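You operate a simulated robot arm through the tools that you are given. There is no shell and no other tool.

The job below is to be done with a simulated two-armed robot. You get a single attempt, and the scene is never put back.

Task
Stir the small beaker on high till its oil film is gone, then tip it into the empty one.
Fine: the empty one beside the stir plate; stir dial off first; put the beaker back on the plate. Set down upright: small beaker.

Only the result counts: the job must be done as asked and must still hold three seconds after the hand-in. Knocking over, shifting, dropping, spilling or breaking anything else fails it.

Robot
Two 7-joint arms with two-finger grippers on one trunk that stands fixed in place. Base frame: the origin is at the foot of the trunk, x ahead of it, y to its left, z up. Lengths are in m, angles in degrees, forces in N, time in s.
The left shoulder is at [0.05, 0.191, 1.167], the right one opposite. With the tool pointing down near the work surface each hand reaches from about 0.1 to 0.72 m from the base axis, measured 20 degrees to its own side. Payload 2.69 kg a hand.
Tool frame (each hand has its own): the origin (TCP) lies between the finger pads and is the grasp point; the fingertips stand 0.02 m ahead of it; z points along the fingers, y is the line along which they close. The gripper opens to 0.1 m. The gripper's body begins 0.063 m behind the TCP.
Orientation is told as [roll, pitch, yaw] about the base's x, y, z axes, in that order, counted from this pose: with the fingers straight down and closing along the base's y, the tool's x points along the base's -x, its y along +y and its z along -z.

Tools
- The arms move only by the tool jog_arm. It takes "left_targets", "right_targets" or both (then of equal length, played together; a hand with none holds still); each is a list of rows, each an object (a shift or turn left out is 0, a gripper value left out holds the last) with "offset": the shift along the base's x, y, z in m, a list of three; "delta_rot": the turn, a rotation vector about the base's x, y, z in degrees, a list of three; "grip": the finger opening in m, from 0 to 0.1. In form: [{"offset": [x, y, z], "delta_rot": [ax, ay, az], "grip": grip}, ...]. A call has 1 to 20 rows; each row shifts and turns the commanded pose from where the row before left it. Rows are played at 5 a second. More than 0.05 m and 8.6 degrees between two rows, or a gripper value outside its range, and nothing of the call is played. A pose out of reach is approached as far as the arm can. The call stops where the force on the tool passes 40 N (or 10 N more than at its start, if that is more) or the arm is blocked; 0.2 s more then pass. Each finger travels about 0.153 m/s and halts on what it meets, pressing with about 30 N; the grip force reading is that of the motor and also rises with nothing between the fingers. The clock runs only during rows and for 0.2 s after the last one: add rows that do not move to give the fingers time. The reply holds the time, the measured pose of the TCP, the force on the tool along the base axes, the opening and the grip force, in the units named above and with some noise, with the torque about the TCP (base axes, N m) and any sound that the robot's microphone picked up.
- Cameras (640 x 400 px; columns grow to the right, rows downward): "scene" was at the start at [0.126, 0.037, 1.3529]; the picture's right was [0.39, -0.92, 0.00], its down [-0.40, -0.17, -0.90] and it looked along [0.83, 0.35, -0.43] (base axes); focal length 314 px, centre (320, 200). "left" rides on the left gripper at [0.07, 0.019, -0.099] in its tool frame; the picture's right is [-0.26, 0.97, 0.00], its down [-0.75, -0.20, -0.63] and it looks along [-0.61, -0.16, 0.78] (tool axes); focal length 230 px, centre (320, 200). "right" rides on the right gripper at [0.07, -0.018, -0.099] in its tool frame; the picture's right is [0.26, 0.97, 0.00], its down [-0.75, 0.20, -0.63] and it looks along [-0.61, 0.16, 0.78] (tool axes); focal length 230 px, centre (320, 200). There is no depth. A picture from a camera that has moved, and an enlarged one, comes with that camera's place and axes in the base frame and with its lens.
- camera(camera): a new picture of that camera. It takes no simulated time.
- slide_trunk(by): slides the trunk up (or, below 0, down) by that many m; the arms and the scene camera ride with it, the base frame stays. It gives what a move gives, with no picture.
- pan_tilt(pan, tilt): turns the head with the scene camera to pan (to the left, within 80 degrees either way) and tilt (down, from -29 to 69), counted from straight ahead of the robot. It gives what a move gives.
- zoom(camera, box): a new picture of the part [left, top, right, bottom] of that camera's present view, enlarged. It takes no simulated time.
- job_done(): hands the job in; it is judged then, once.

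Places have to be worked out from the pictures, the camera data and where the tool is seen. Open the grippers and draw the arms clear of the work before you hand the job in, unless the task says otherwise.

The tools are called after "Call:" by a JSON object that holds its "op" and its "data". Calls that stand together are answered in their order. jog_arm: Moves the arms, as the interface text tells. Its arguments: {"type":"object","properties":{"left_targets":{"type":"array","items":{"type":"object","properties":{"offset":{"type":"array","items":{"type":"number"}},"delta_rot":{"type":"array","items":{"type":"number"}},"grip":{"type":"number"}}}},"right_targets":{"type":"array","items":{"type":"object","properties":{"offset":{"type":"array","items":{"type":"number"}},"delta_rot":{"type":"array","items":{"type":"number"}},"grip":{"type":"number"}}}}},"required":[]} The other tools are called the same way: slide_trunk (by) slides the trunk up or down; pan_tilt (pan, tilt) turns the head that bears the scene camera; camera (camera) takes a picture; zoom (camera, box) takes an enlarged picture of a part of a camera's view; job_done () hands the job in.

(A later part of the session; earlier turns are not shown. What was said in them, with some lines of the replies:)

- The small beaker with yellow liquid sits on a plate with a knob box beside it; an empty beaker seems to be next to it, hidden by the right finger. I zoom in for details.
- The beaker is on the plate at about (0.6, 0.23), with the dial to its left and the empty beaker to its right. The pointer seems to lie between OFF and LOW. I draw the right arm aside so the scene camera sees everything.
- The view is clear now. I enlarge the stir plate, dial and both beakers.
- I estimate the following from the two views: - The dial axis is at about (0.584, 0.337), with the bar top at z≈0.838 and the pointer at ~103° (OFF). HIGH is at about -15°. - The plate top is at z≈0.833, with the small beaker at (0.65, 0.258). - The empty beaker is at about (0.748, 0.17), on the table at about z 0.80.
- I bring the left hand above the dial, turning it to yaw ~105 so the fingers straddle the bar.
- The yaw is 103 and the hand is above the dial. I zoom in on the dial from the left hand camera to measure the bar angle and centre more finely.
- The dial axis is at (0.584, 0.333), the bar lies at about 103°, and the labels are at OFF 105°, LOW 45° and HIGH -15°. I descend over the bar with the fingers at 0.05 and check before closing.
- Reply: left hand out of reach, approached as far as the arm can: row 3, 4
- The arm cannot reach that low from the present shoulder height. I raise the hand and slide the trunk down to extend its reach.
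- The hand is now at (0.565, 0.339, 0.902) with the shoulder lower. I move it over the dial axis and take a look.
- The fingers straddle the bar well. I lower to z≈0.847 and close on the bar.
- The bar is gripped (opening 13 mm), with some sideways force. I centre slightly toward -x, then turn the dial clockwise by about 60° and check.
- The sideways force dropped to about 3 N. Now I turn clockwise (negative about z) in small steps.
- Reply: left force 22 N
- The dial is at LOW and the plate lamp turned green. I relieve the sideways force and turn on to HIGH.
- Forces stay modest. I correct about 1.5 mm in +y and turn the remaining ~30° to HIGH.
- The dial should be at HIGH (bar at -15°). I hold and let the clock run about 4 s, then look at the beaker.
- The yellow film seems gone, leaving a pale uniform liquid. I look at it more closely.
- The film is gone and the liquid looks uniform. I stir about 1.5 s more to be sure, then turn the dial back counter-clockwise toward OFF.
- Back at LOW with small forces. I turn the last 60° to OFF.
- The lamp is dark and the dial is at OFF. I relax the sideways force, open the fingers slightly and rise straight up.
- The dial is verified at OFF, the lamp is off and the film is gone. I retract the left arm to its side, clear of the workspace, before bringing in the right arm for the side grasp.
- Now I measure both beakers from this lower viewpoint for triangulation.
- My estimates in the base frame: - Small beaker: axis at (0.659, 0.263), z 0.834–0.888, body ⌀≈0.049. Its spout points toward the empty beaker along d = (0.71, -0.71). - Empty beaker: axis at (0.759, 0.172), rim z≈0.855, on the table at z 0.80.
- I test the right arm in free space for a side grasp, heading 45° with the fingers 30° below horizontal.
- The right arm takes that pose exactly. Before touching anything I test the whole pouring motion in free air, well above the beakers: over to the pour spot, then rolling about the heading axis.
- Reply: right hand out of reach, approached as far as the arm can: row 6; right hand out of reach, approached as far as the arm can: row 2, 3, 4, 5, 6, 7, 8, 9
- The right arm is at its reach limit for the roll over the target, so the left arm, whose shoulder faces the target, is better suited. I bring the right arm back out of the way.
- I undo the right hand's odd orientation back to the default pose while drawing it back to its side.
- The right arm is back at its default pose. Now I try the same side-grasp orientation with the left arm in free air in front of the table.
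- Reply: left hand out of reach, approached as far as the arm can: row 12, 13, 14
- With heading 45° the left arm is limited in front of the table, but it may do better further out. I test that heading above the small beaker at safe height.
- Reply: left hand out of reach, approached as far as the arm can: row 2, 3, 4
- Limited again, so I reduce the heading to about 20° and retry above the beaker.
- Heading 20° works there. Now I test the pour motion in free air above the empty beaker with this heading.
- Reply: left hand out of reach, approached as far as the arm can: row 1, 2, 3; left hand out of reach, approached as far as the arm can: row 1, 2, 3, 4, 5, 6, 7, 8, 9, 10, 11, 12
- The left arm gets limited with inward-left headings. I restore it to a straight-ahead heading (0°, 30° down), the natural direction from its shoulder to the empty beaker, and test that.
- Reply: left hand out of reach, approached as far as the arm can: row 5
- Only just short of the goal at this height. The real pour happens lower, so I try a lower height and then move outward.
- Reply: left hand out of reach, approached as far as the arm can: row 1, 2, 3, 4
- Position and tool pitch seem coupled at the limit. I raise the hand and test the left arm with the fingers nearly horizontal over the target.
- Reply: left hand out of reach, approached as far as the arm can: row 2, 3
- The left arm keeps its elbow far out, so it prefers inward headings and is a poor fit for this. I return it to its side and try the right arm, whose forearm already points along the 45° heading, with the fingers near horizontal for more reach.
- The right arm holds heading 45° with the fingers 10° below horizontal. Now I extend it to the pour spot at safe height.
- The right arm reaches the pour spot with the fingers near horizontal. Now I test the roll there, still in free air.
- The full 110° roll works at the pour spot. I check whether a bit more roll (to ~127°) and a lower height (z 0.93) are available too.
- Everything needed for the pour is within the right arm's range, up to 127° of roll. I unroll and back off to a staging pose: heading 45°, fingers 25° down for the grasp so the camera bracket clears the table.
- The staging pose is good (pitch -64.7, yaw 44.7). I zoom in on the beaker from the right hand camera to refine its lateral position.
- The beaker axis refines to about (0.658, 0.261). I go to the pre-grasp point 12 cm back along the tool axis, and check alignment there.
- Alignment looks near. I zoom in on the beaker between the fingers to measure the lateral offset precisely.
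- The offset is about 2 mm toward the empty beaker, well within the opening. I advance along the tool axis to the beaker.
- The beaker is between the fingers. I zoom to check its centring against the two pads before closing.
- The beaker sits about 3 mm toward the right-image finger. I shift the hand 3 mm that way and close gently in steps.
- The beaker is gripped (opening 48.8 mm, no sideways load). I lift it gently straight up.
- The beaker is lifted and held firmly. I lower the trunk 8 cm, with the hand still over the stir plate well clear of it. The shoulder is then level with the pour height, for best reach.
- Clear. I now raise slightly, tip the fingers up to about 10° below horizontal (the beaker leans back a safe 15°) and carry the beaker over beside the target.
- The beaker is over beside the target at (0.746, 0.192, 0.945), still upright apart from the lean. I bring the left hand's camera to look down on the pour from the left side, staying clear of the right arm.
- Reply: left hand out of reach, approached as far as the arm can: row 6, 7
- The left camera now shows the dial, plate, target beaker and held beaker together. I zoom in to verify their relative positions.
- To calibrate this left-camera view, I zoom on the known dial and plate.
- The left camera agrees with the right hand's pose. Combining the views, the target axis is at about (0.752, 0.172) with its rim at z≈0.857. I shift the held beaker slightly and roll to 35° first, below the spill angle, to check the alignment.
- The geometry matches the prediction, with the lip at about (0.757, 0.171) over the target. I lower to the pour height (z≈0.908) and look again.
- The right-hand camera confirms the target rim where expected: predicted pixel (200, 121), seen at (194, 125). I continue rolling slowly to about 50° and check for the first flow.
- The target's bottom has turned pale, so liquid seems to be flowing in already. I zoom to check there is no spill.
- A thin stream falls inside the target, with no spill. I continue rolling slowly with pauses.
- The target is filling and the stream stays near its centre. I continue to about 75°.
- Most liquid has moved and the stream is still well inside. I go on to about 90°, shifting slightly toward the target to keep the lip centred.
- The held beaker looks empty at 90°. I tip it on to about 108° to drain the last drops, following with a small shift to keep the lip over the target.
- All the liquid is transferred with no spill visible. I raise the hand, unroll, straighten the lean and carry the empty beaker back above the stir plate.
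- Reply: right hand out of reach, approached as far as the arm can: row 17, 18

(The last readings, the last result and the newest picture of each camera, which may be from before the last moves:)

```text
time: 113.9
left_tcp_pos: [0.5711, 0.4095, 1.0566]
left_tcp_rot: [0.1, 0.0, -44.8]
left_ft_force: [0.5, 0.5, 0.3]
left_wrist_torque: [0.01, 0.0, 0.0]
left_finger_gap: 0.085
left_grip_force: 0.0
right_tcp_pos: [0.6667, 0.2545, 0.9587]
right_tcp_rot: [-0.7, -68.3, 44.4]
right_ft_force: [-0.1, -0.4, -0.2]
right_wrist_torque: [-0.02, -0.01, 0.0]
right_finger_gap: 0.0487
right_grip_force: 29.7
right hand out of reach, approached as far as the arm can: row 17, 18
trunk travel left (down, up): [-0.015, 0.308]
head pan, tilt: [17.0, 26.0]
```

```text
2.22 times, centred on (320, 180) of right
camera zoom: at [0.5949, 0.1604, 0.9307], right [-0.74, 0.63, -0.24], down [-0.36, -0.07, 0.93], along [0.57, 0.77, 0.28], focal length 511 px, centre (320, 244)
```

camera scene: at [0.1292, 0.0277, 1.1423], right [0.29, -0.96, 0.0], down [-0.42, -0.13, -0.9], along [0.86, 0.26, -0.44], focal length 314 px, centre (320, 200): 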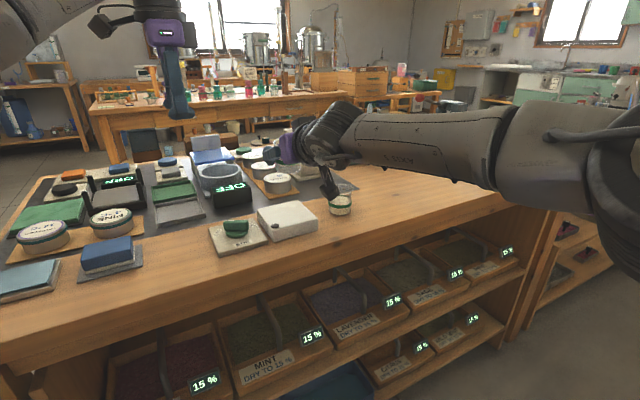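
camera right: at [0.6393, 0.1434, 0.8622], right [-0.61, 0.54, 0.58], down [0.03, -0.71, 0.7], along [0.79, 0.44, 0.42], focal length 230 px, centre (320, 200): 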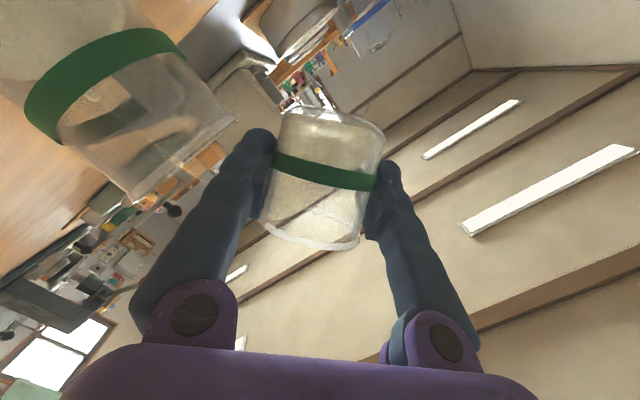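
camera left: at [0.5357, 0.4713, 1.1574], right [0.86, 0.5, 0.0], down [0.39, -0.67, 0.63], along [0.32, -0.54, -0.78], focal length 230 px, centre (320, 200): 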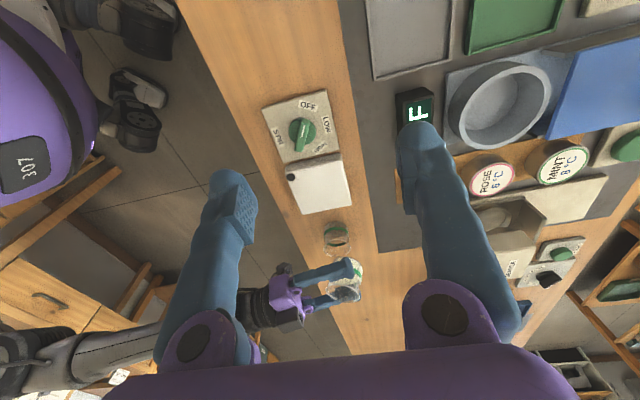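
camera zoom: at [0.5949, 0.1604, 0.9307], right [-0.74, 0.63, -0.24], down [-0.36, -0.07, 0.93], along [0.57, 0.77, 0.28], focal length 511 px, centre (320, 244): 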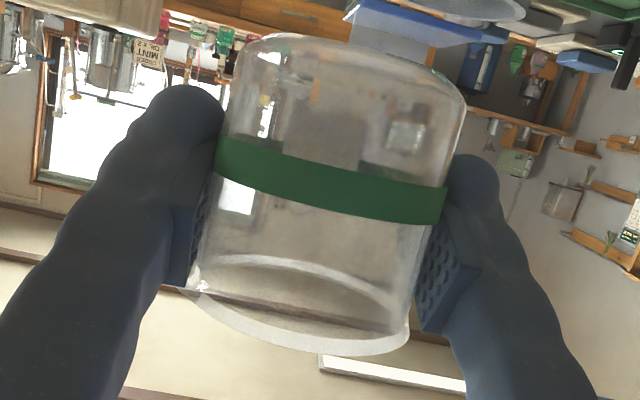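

The last bit of pitching was limited at this height: pitch is -68 instead of -65. I lower a little, where it is reachable, and finish squaring the beaker upright.

Call:
{"op": "jog_arm", "data": {"right_targets": [{"offset": [-0.005, 0.004, -0.02]}, {"offset": [-0.0046, 0.004, -0.0227]}, {"delta_rot": [-1.1, 1.4, 0.65]}, {"delta_rot": [-1.15, 1.45, 0.65]}, {}, {}]}}

Call:
{"op": "zoom", "data": {"camera": "left", "box": [240, 80, 420, 300]}}

Call:
{"op": "jog_arm", "data": {"right_targets": [{}]}}

```text
time: 115.3
left_tcp_pos: [0.5712, 0.4097, 1.0571]
left_tcp_rot: [0.1, 0.2, -44.8]
left_ft_force: [0.2, -0.1, 0.0]
left_wrist_torque: [-0.01, -0.01, -0.02]
left_finger_gap: 0.0849
left_grip_force: 0.2
right_tcp_pos: [0.6566, 0.2637, 0.9146]
right_tcp_rot: [0.4, -64.7, 44.8]
right_ft_force: [0.6, 0.7, -0.1]
right_wrist_torque: [0.0, 0.0, 0.0]
right_finger_gap: 0.0485
right_grip_force: 30.1
trunk travel left (down, up): [-0.015, 0.308]
head pan, tilt: [17.0, 26.0]
```

```text
1.82 times, centred on (330, 190) of left
camera zoom: at [0.5355, 0.4714, 1.1574], right [0.86, 0.5, 0.0], down [0.39, -0.67, 0.63], along [0.32, -0.54, -0.78], focal length 418 px, centre (302, 218)
```

zoom: 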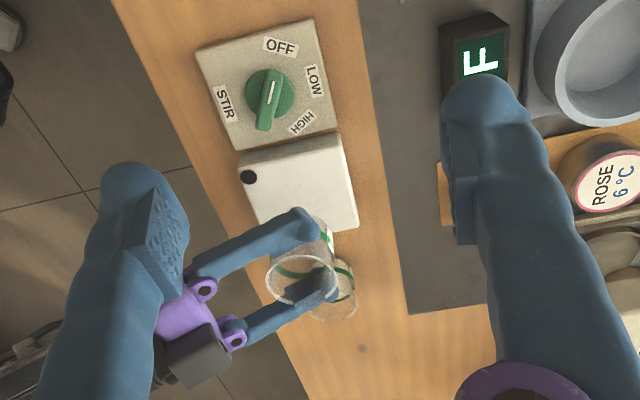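

```text
time: 115.7
left_tcp_pos: [0.572, 0.4086, 1.0582]
left_tcp_rot: [0.2, 0.1, -44.7]
left_ft_force: [0.1, -0.3, -0.4]
left_wrist_torque: [-0.02, 0.0, 0.01]
left_finger_gap: 0.0851
left_grip_force: 0.1
right_tcp_pos: [0.6574, 0.2632, 0.9163]
right_tcp_rot: [0.3, -64.7, 44.9]
right_ft_force: [0.7, -0.8, -0.3]
right_wrist_torque: [-0.02, 0.01, -0.01]
right_finger_gap: 0.0489
right_grip_force: 29.5
trunk travel left (down, up): [-0.015, 0.308]
head pan, tilt: [17.0, 26.0]
```

The orientation matches the grasp pose and the TCP is at (0.657, 0.263, 0.916). I descend gently toward the plate.

Call:
{"op": "jog_arm", "data": {"right_targets": [{"offset": [0, 0, -0.018]}, {"offset": [0, 0, -0.015]}, {"offset": [0, 0, -0.009]}, {"offset": [0, 0, -0.004]}, {}, {}]}}

Call:
{"op": "zoom", "data": {"camera": "scene", "box": [200, 130, 400, 260]}}

Call:
{"op": "zoom", "data": {"camera": "right", "box": [200, 60, 440, 240]}}

```text
time: 117.1
left_tcp_pos: [0.5729, 0.4105, 1.057]
left_tcp_rot: [0.2, 0.2, -44.8]
left_ft_force: [0.1, -0.2, 0.9]
left_wrist_torque: [0.0, -0.03, 0.01]
left_finger_gap: 0.0848
left_grip_force: 0.0
right_tcp_pos: [0.6567, 0.2638, 0.8691]
right_tcp_rot: [0.4, -64.7, 44.8]
right_ft_force: [-0.4, 0.4, 0.0]
right_wrist_torque: [0.01, 0.0, 0.01]
right_finger_gap: 0.0484
right_grip_force: 29.7
trunk travel left (down, up): [-0.015, 0.308]
head pan, tilt: [17.0, 26.0]
```

```text
3.08 times, centred on (300, 195) of scene
camera zoom: at [0.1293, 0.0277, 1.1422], right [0.29, -0.96, 0.0], down [-0.42, -0.13, -0.9], along [0.86, 0.26, -0.44], focal length 968 px, centre (382, 215)
```

zoom: 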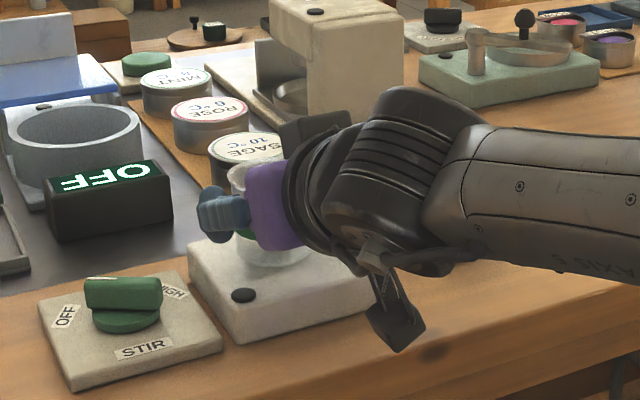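

```text
2.22 times, centred on (320, 150) of right
camera zoom: at [0.5865, 0.1665, 0.8489], right [-0.76, 0.6, -0.23], down [-0.32, -0.04, 0.95], along [0.56, 0.8, 0.22], focal length 511 px, centre (320, 311)
```

zoom: 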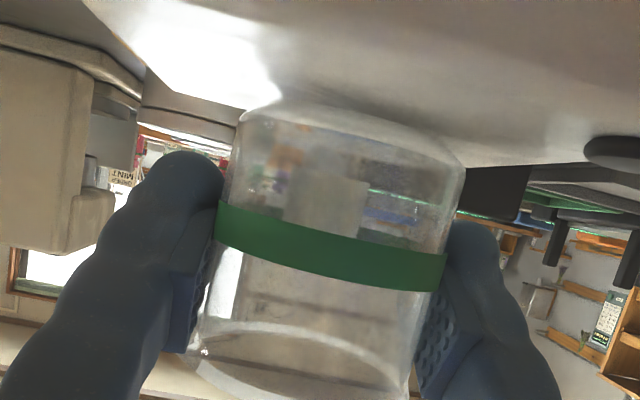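

About 3 mm remain to the grasp height. I lower in 1 mm steps, watching the vertical force.

Call:
{"op": "jog_arm", "data": {"right_targets": [{"offset": [0, 0, -0.001]}, {"offset": [0, 0, -0.001]}, {}, {}]}}

Call:
{"op": "jog_arm", "data": {"right_targets": [{"offset": [0, 0, -0.0008]}, {}, {}]}}

```text
time: 118.1
left_tcp_pos: [0.5717, 0.4094, 1.0588]
left_tcp_rot: [0.2, 0.1, -44.8]
left_ft_force: [1.1, -0.1, 0.9]
left_wrist_torque: [-0.03, 0.0, 0.05]
left_finger_gap: 0.0848
left_grip_force: 0.0
right_tcp_pos: [0.6573, 0.2646, 0.8666]
right_tcp_rot: [0.3, -64.7, 44.9]
right_ft_force: [0.5, -0.9, -0.6]
right_wrist_torque: [-0.02, -0.01, -0.02]
right_finger_gap: 0.0488
right_grip_force: 30.4
trunk travel left (down, up): [-0.015, 0.308]
head pan, tilt: [17.0, 26.0]
```

```text
time: 118.9
left_tcp_pos: [0.5712, 0.4088, 1.0581]
left_tcp_rot: [0.1, 0.1, -44.8]
left_ft_force: [-0.5, -0.5, -0.2]
left_wrist_torque: [0.01, -0.03, 0.01]
left_finger_gap: 0.0849
left_grip_force: 0.1
right_tcp_pos: [0.6571, 0.2647, 0.8664]
right_tcp_rot: [0.3, -64.8, 44.7]
right_ft_force: [0.4, 1.3, -0.1]
right_wrist_torque: [0.02, 0.0, -0.03]
right_finger_gap: 0.0488
right_grip_force: 29.5
trunk travel left (down, up): [-0.015, 0.308]
head pan, tilt: [17.0, 26.0]
```

No contact force yet. I continue in sub-millimetre steps.

Call:
{"op": "jog_arm", "data": {"right_targets": [{"offset": [0, 0, -0.0008]}, {}, {}]}}

Call:
{"op": "jog_arm", "data": {"right_targets": [{"offset": [0, 0, -0.0006]}, {}, {}]}}

Call:
{"op": "zoom", "data": {"camera": "right", "box": [200, 60, 440, 240]}}

```text
time: 119.7
left_tcp_pos: [0.5711, 0.4103, 1.0584]
left_tcp_rot: [0.0, 0.0, -44.8]
left_ft_force: [-0.4, -0.3, 0.2]
left_wrist_torque: [0.0, -0.02, 0.0]
left_finger_gap: 0.0852
left_grip_force: 0.0
right_tcp_pos: [0.6573, 0.2641, 0.8675]
right_tcp_rot: [0.2, -64.8, 44.9]
right_ft_force: [1.4, 2.0, 5.4]
right_wrist_torque: [0.12, 0.05, -0.07]
right_finger_gap: 0.0485
right_grip_force: 29.6
trunk travel left (down, up): [-0.015, 0.308]
head pan, tilt: [17.0, 26.0]
```

```text
time: 120.5
left_tcp_pos: [0.5705, 0.4092, 1.059]
left_tcp_rot: [0.1, 0.0, -44.8]
left_ft_force: [-0.5, -0.1, 0.2]
left_wrist_torque: [0.01, -0.03, 0.03]
left_finger_gap: 0.0849
left_grip_force: 0.0
right_tcp_pos: [0.6572, 0.2635, 0.8667]
right_tcp_rot: [0.3, -65.0, 44.8]
right_ft_force: [2.5, 3.2, 10.8]
right_wrist_torque: [0.11, 0.06, -0.04]
right_finger_gap: 0.0487
right_grip_force: 29.7
trunk travel left (down, up): [-0.015, 0.308]
head pan, tilt: [17.0, 26.0]
```

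```text
2.22 times, centred on (320, 150) of right
camera zoom: at [0.5863, 0.1662, 0.8457], right [-0.76, 0.6, -0.23], down [-0.32, -0.04, 0.95], along [0.56, 0.8, 0.22], focal length 511 px, centre (320, 311)
```

zoom: 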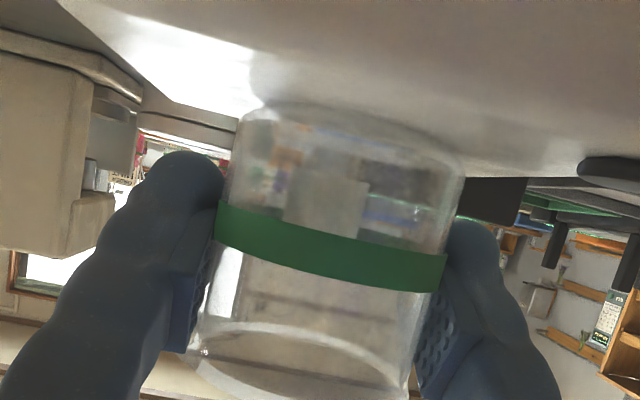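

The beaker rests on the plate (≈11 N upward). I ease off 1 mm to leave light contact, then open the fingers.

Call:
{"op": "jog_arm", "data": {"right_targets": [{"offset": [0, 0, 0.0012]}, {}, {"grip": 0.052}, {"grip": 0.058}, {"grip": 0.066}, {"grip": 0.076}, {"grip": 0.085}, {}]}}

Call:
{"op": "zoom", "data": {"camera": "right", "box": [200, 60, 440, 240]}}

Call:
{"op": "zoom", "data": {"camera": "left", "box": [240, 80, 420, 300]}}

```text
time: 122.3
left_tcp_pos: [0.5714, 0.409, 1.0586]
left_tcp_rot: [0.1, 0.1, -44.8]
left_ft_force: [-1.1, -0.6, -0.6]
left_wrist_torque: [0.01, 0.0, 0.0]
left_finger_gap: 0.0849
left_grip_force: 0.0
right_tcp_pos: [0.6581, 0.2634, 0.8658]
right_tcp_rot: [0.3, -64.7, 44.9]
right_ft_force: [0.1, -0.2, 0.1]
right_wrist_torque: [-0.01, 0.03, -0.02]
right_finger_gap: 0.085
right_grip_force: 0.2
trunk travel left (down, up): [-0.015, 0.308]
head pan, tilt: [17.0, 26.0]
```

```text
2.22 times, centred on (320, 150) of right
camera zoom: at [0.5866, 0.1662, 0.8456], right [-0.76, 0.6, -0.23], down [-0.32, -0.04, 0.95], along [0.56, 0.8, 0.22], focal length 511 px, centre (320, 311)
```

zoom: 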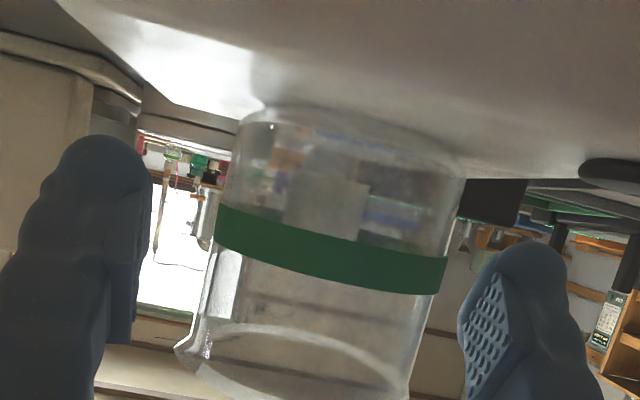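

```text
1.82 times, centred on (330, 190) of left
camera zoom: at [0.5355, 0.4714, 1.1574], right [0.86, 0.5, 0.0], down [0.39, -0.67, 0.63], along [0.32, -0.54, -0.78], focal length 418 px, centre (302, 218)
```

zoom: 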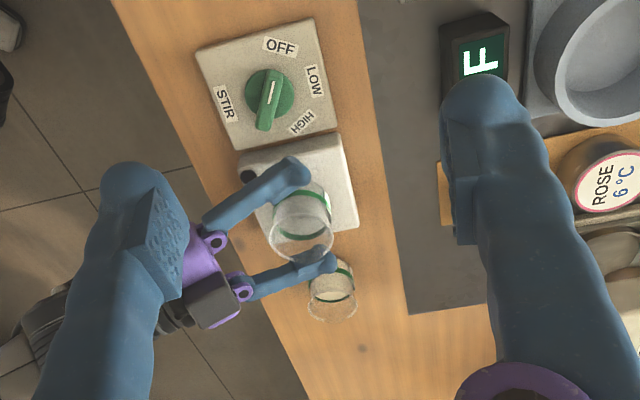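

The beaker stands upright on the plate, released. I withdraw the hand straight back along the tool axis.

Call:
{"op": "jog_arm", "data": {"right_targets": [{"offset": [-0.0128, -0.0128, 0.0085]}, {"offset": [-0.0192, -0.0192, 0.0128]}, {"offset": [-0.0192, -0.0192, 0.0128]}, {"offset": [-0.0256, -0.0256, 0.017]}, {}]}}

Call:
{"op": "zoom", "data": {"camera": "left", "box": [240, 80, 420, 300]}}

Call:
{"op": "camera", "data": {"camera": "scene"}}

```text
time: 123.5
left_tcp_pos: [0.5712, 0.409, 1.0572]
left_tcp_rot: [0.1, 0.0, -44.8]
left_ft_force: [-0.5, 0.7, 0.1]
left_wrist_torque: [0.01, 0.04, 0.03]
left_finger_gap: 0.0849
left_grip_force: 0.0
right_tcp_pos: [0.5826, 0.186, 0.9174]
right_tcp_rot: [0.2, -64.8, 45.0]
right_ft_force: [0.0, -1.8, -0.1]
right_wrist_torque: [-0.02, 0.05, 0.01]
right_finger_gap: 0.0851
right_grip_force: 0.0
trunk travel left (down, up): [-0.015, 0.308]
head pan, tilt: [17.0, 26.0]
```

```text
1.82 times, centred on (330, 190) of left
camera zoom: at [0.5355, 0.4712, 1.1575], right [0.86, 0.5, 0.0], down [0.39, -0.67, 0.63], along [0.32, -0.54, -0.78], focal length 418 px, centre (302, 218)
```

zoom: 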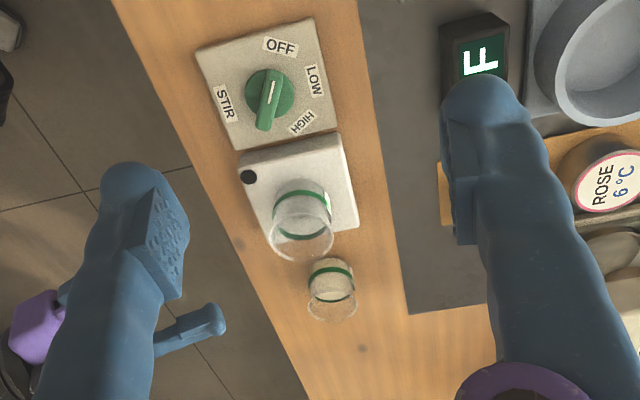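

```text
taken
camera scene: at [0.1292, 0.0275, 1.1422], right [0.29, -0.96, 0.0], down [-0.42, -0.13, -0.9], along [0.86, 0.26, -0.44], focal length 314 px, centre (320, 200)
```

scene: 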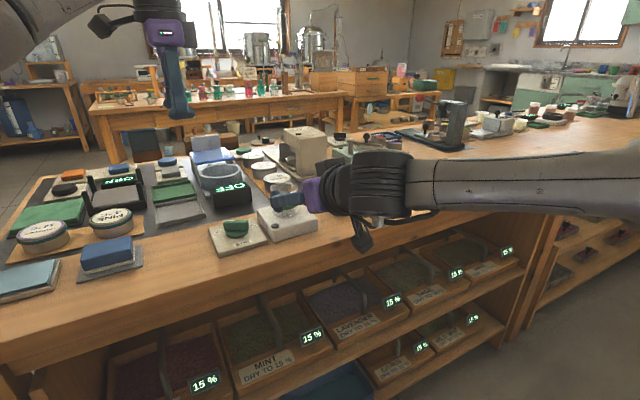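

Both beakers stand and nothing is disturbed. I draw the right arm back and restore its default orientation at its side.

Call:
{"op": "jog_arm", "data": {"right_targets": [{"offset": [-0.03, -0.03, 0.01]}, {"offset": [-0.03, -0.03, 0.01]}, {"offset": [-0.012, -0.025, 0.006], "delta_rot": [-5.73, 5.73, 0]}, {"offset": [-0.012, -0.025, 0.006], "delta_rot": [-5.73, 5.73, 0]}, {"offset": [-0.012, -0.025, 0.006], "delta_rot": [-5.73, 5.73, 0]}, {"offset": [-0.012, -0.025, 0.006], "delta_rot": [-5.73, 5.73, 0]}, {"offset": [-0.012, -0.025, 0.006], "delta_rot": [-5.73, 5.73, 0]}, {"offset": [-0.012, -0.025, 0.006], "delta_rot": [-5.73, 5.73, 0]}, {"offset": [-0.012, -0.025, 0.006], "delta_rot": [-5.73, 5.73, 0]}, {"offset": [-0.012, -0.025, 0.006], "delta_rot": [-5.73, 5.73, 0]}, {"offset": [-0.019, -0.035, 0.007], "delta_rot": [0, 0, -7.5]}, {"offset": [-0.019, -0.035, 0.007], "delta_rot": [0, 0, -7.5]}, {"offset": [-0.019, -0.035, 0.007], "delta_rot": [0, 0, -7.5]}, {"offset": [-0.019, -0.035, 0.007], "delta_rot": [0, 0, -7.5]}, {"offset": [-0.019, -0.035, 0.007], "delta_rot": [0, 0, -7.5]}, {"offset": [-0.019, -0.035, 0.007], "delta_rot": [0, 0, -7.5]}, {}]}}

Call:
{"op": "zoom", "data": {"camera": "left", "box": [240, 80, 420, 300]}}

Call:
{"op": "zoom", "data": {"camera": "scene", "box": [190, 140, 390, 260]}}

```text
time: 127.1
left_tcp_pos: [0.5712, 0.409, 1.0573]
left_tcp_rot: [0.2, 0.1, -44.8]
left_ft_force: [-0.5, -0.5, 0.4]
left_wrist_torque: [0.0, 0.03, -0.02]
left_finger_gap: 0.0851
left_grip_force: 0.0
right_tcp_pos: [0.3098, -0.2813, 1.0285]
right_tcp_rot: [0.1, 0.0, 0.0]
right_ft_force: [0.0, -0.3, 0.5]
right_wrist_torque: [0.0, -0.01, 0.04]
right_finger_gap: 0.0849
right_grip_force: 0.1
trunk travel left (down, up): [-0.015, 0.308]
head pan, tilt: [17.0, 26.0]
```

```text
1.82 times, centred on (330, 190) of left
camera zoom: at [0.5355, 0.4713, 1.1573], right [0.86, 0.5, 0.0], down [0.39, -0.67, 0.63], along [0.32, -0.54, -0.78], focal length 418 px, centre (302, 218)
```

zoom: 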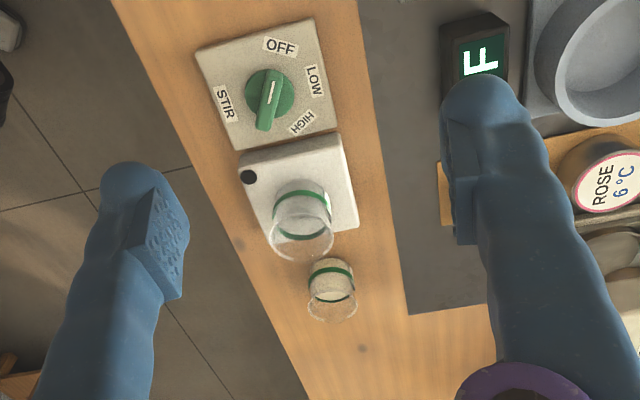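

```text
3.20 times, centred on (290, 200) of scene
camera zoom: at [0.1292, 0.0276, 1.1422], right [0.29, -0.96, 0.0], down [-0.42, -0.13, -0.9], along [0.86, 0.26, -0.44], focal length 1006 px, centre (416, 200)
```

zoom: 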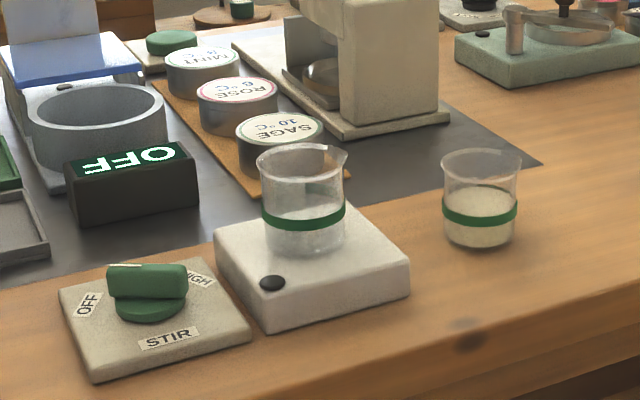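

The small beaker is upright on the plate, the target holds the liquid and the dial is OFF. I zoom once more for residue or drips, and retract the left arm too.

Call:
{"op": "zoom", "data": {"camera": "scene", "box": [260, 180, 360, 245]}}

Call:
{"op": "jog_arm", "data": {"left_targets": [{"offset": [-0.02, 0.008, 0.01], "delta_rot": [0, 0, 6.4]}, {"offset": [-0.03, 0.012, 0], "delta_rot": [0, 0, 6.4]}, {"offset": [-0.03, 0.012, 0], "delta_rot": [0, 0, 6.4]}, {"offset": [-0.03, 0.012, 0], "delta_rot": [0, 0, 6.4]}, {"offset": [-0.03, 0.012, 0], "delta_rot": [0, 0, 6.4]}, {"offset": [-0.03, 0.012, 0], "delta_rot": [0, 0, 6.4]}, {"offset": [-0.03, 0.012, 0], "delta_rot": [0, 0, 6.4]}, {}, {}]}}

Call:
{"op": "camera", "data": {"camera": "scene"}}

```text
6.15 times, centred on (310, 212) of scene
camera zoom: at [0.1292, 0.0276, 1.1422], right [0.29, -0.96, 0.0], down [-0.42, -0.13, -0.9], along [0.86, 0.26, -0.44], focal length 1936 px, centre (382, 123)
```

zoom: 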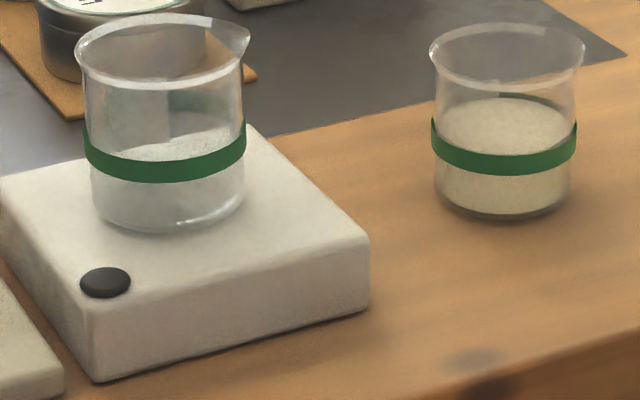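

```text
time: 129.1
left_tcp_pos: [0.3731, 0.4914, 1.0689]
left_tcp_rot: [0.1, 0.2, 0.0]
left_ft_force: [1.3, -0.2, 0.4]
left_wrist_torque: [0.03, 0.0, -0.03]
left_finger_gap: 0.0852
left_grip_force: 0.0
right_tcp_pos: [0.3101, -0.2819, 1.0269]
right_tcp_rot: [0.1, 0.1, -0.1]
right_ft_force: [0.3, 0.5, -0.2]
right_wrist_torque: [-0.01, 0.0, -0.01]
right_finger_gap: 0.0851
right_grip_force: 0.0
trunk travel left (down, up): [-0.015, 0.308]
head pan, tilt: [17.0, 26.0]
```

```text
taken
camera scene: at [0.1293, 0.0277, 1.1422], right [0.29, -0.96, 0.0], down [-0.42, -0.13, -0.9], along [0.86, 0.26, -0.44], focal length 314 px, centre (320, 200)
```

scene: 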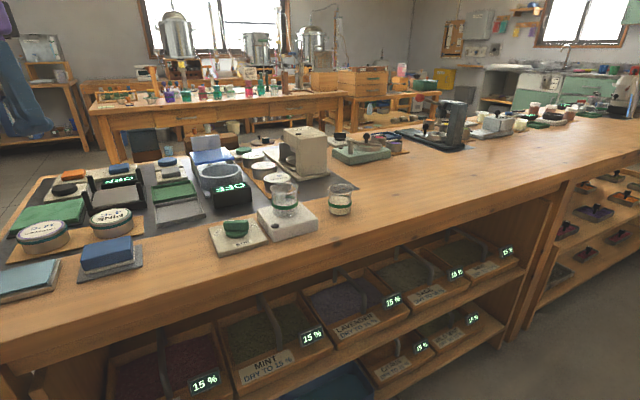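

The small beaker is empty and upright on the plate. The target holds the uniform pale liquid, the dial is at OFF with the lamp dark, no spill shows, and both arms are clear with grippers open. I hand the job in.

Call:
{"op": "job_done", "data": {}}

```text
The job is handed in.
```

I've handed the job in, with everything you asked for done; the grading result hasn't come back.

- **Stirring:** I turned the dial to high for about six seconds, until the oil film was gone. I then turned it back to off, and the plate's lamp is dark.
- **Pouring:** I poured the whole contents into the empty beaker beside the stir plate. The stream stayed inside it, and I saw no spill on the table.
- **Small beaker:** It is empty and back upright on the plate, within a millimetre or so of where it started.
- **Arms:** Both are drawn back to their sides with the grippers open.

I saw nothing else on the table moved or knocked. The trunk is still about 21 cm lower than at the start, because the arms couldn't reach properly from the original height.
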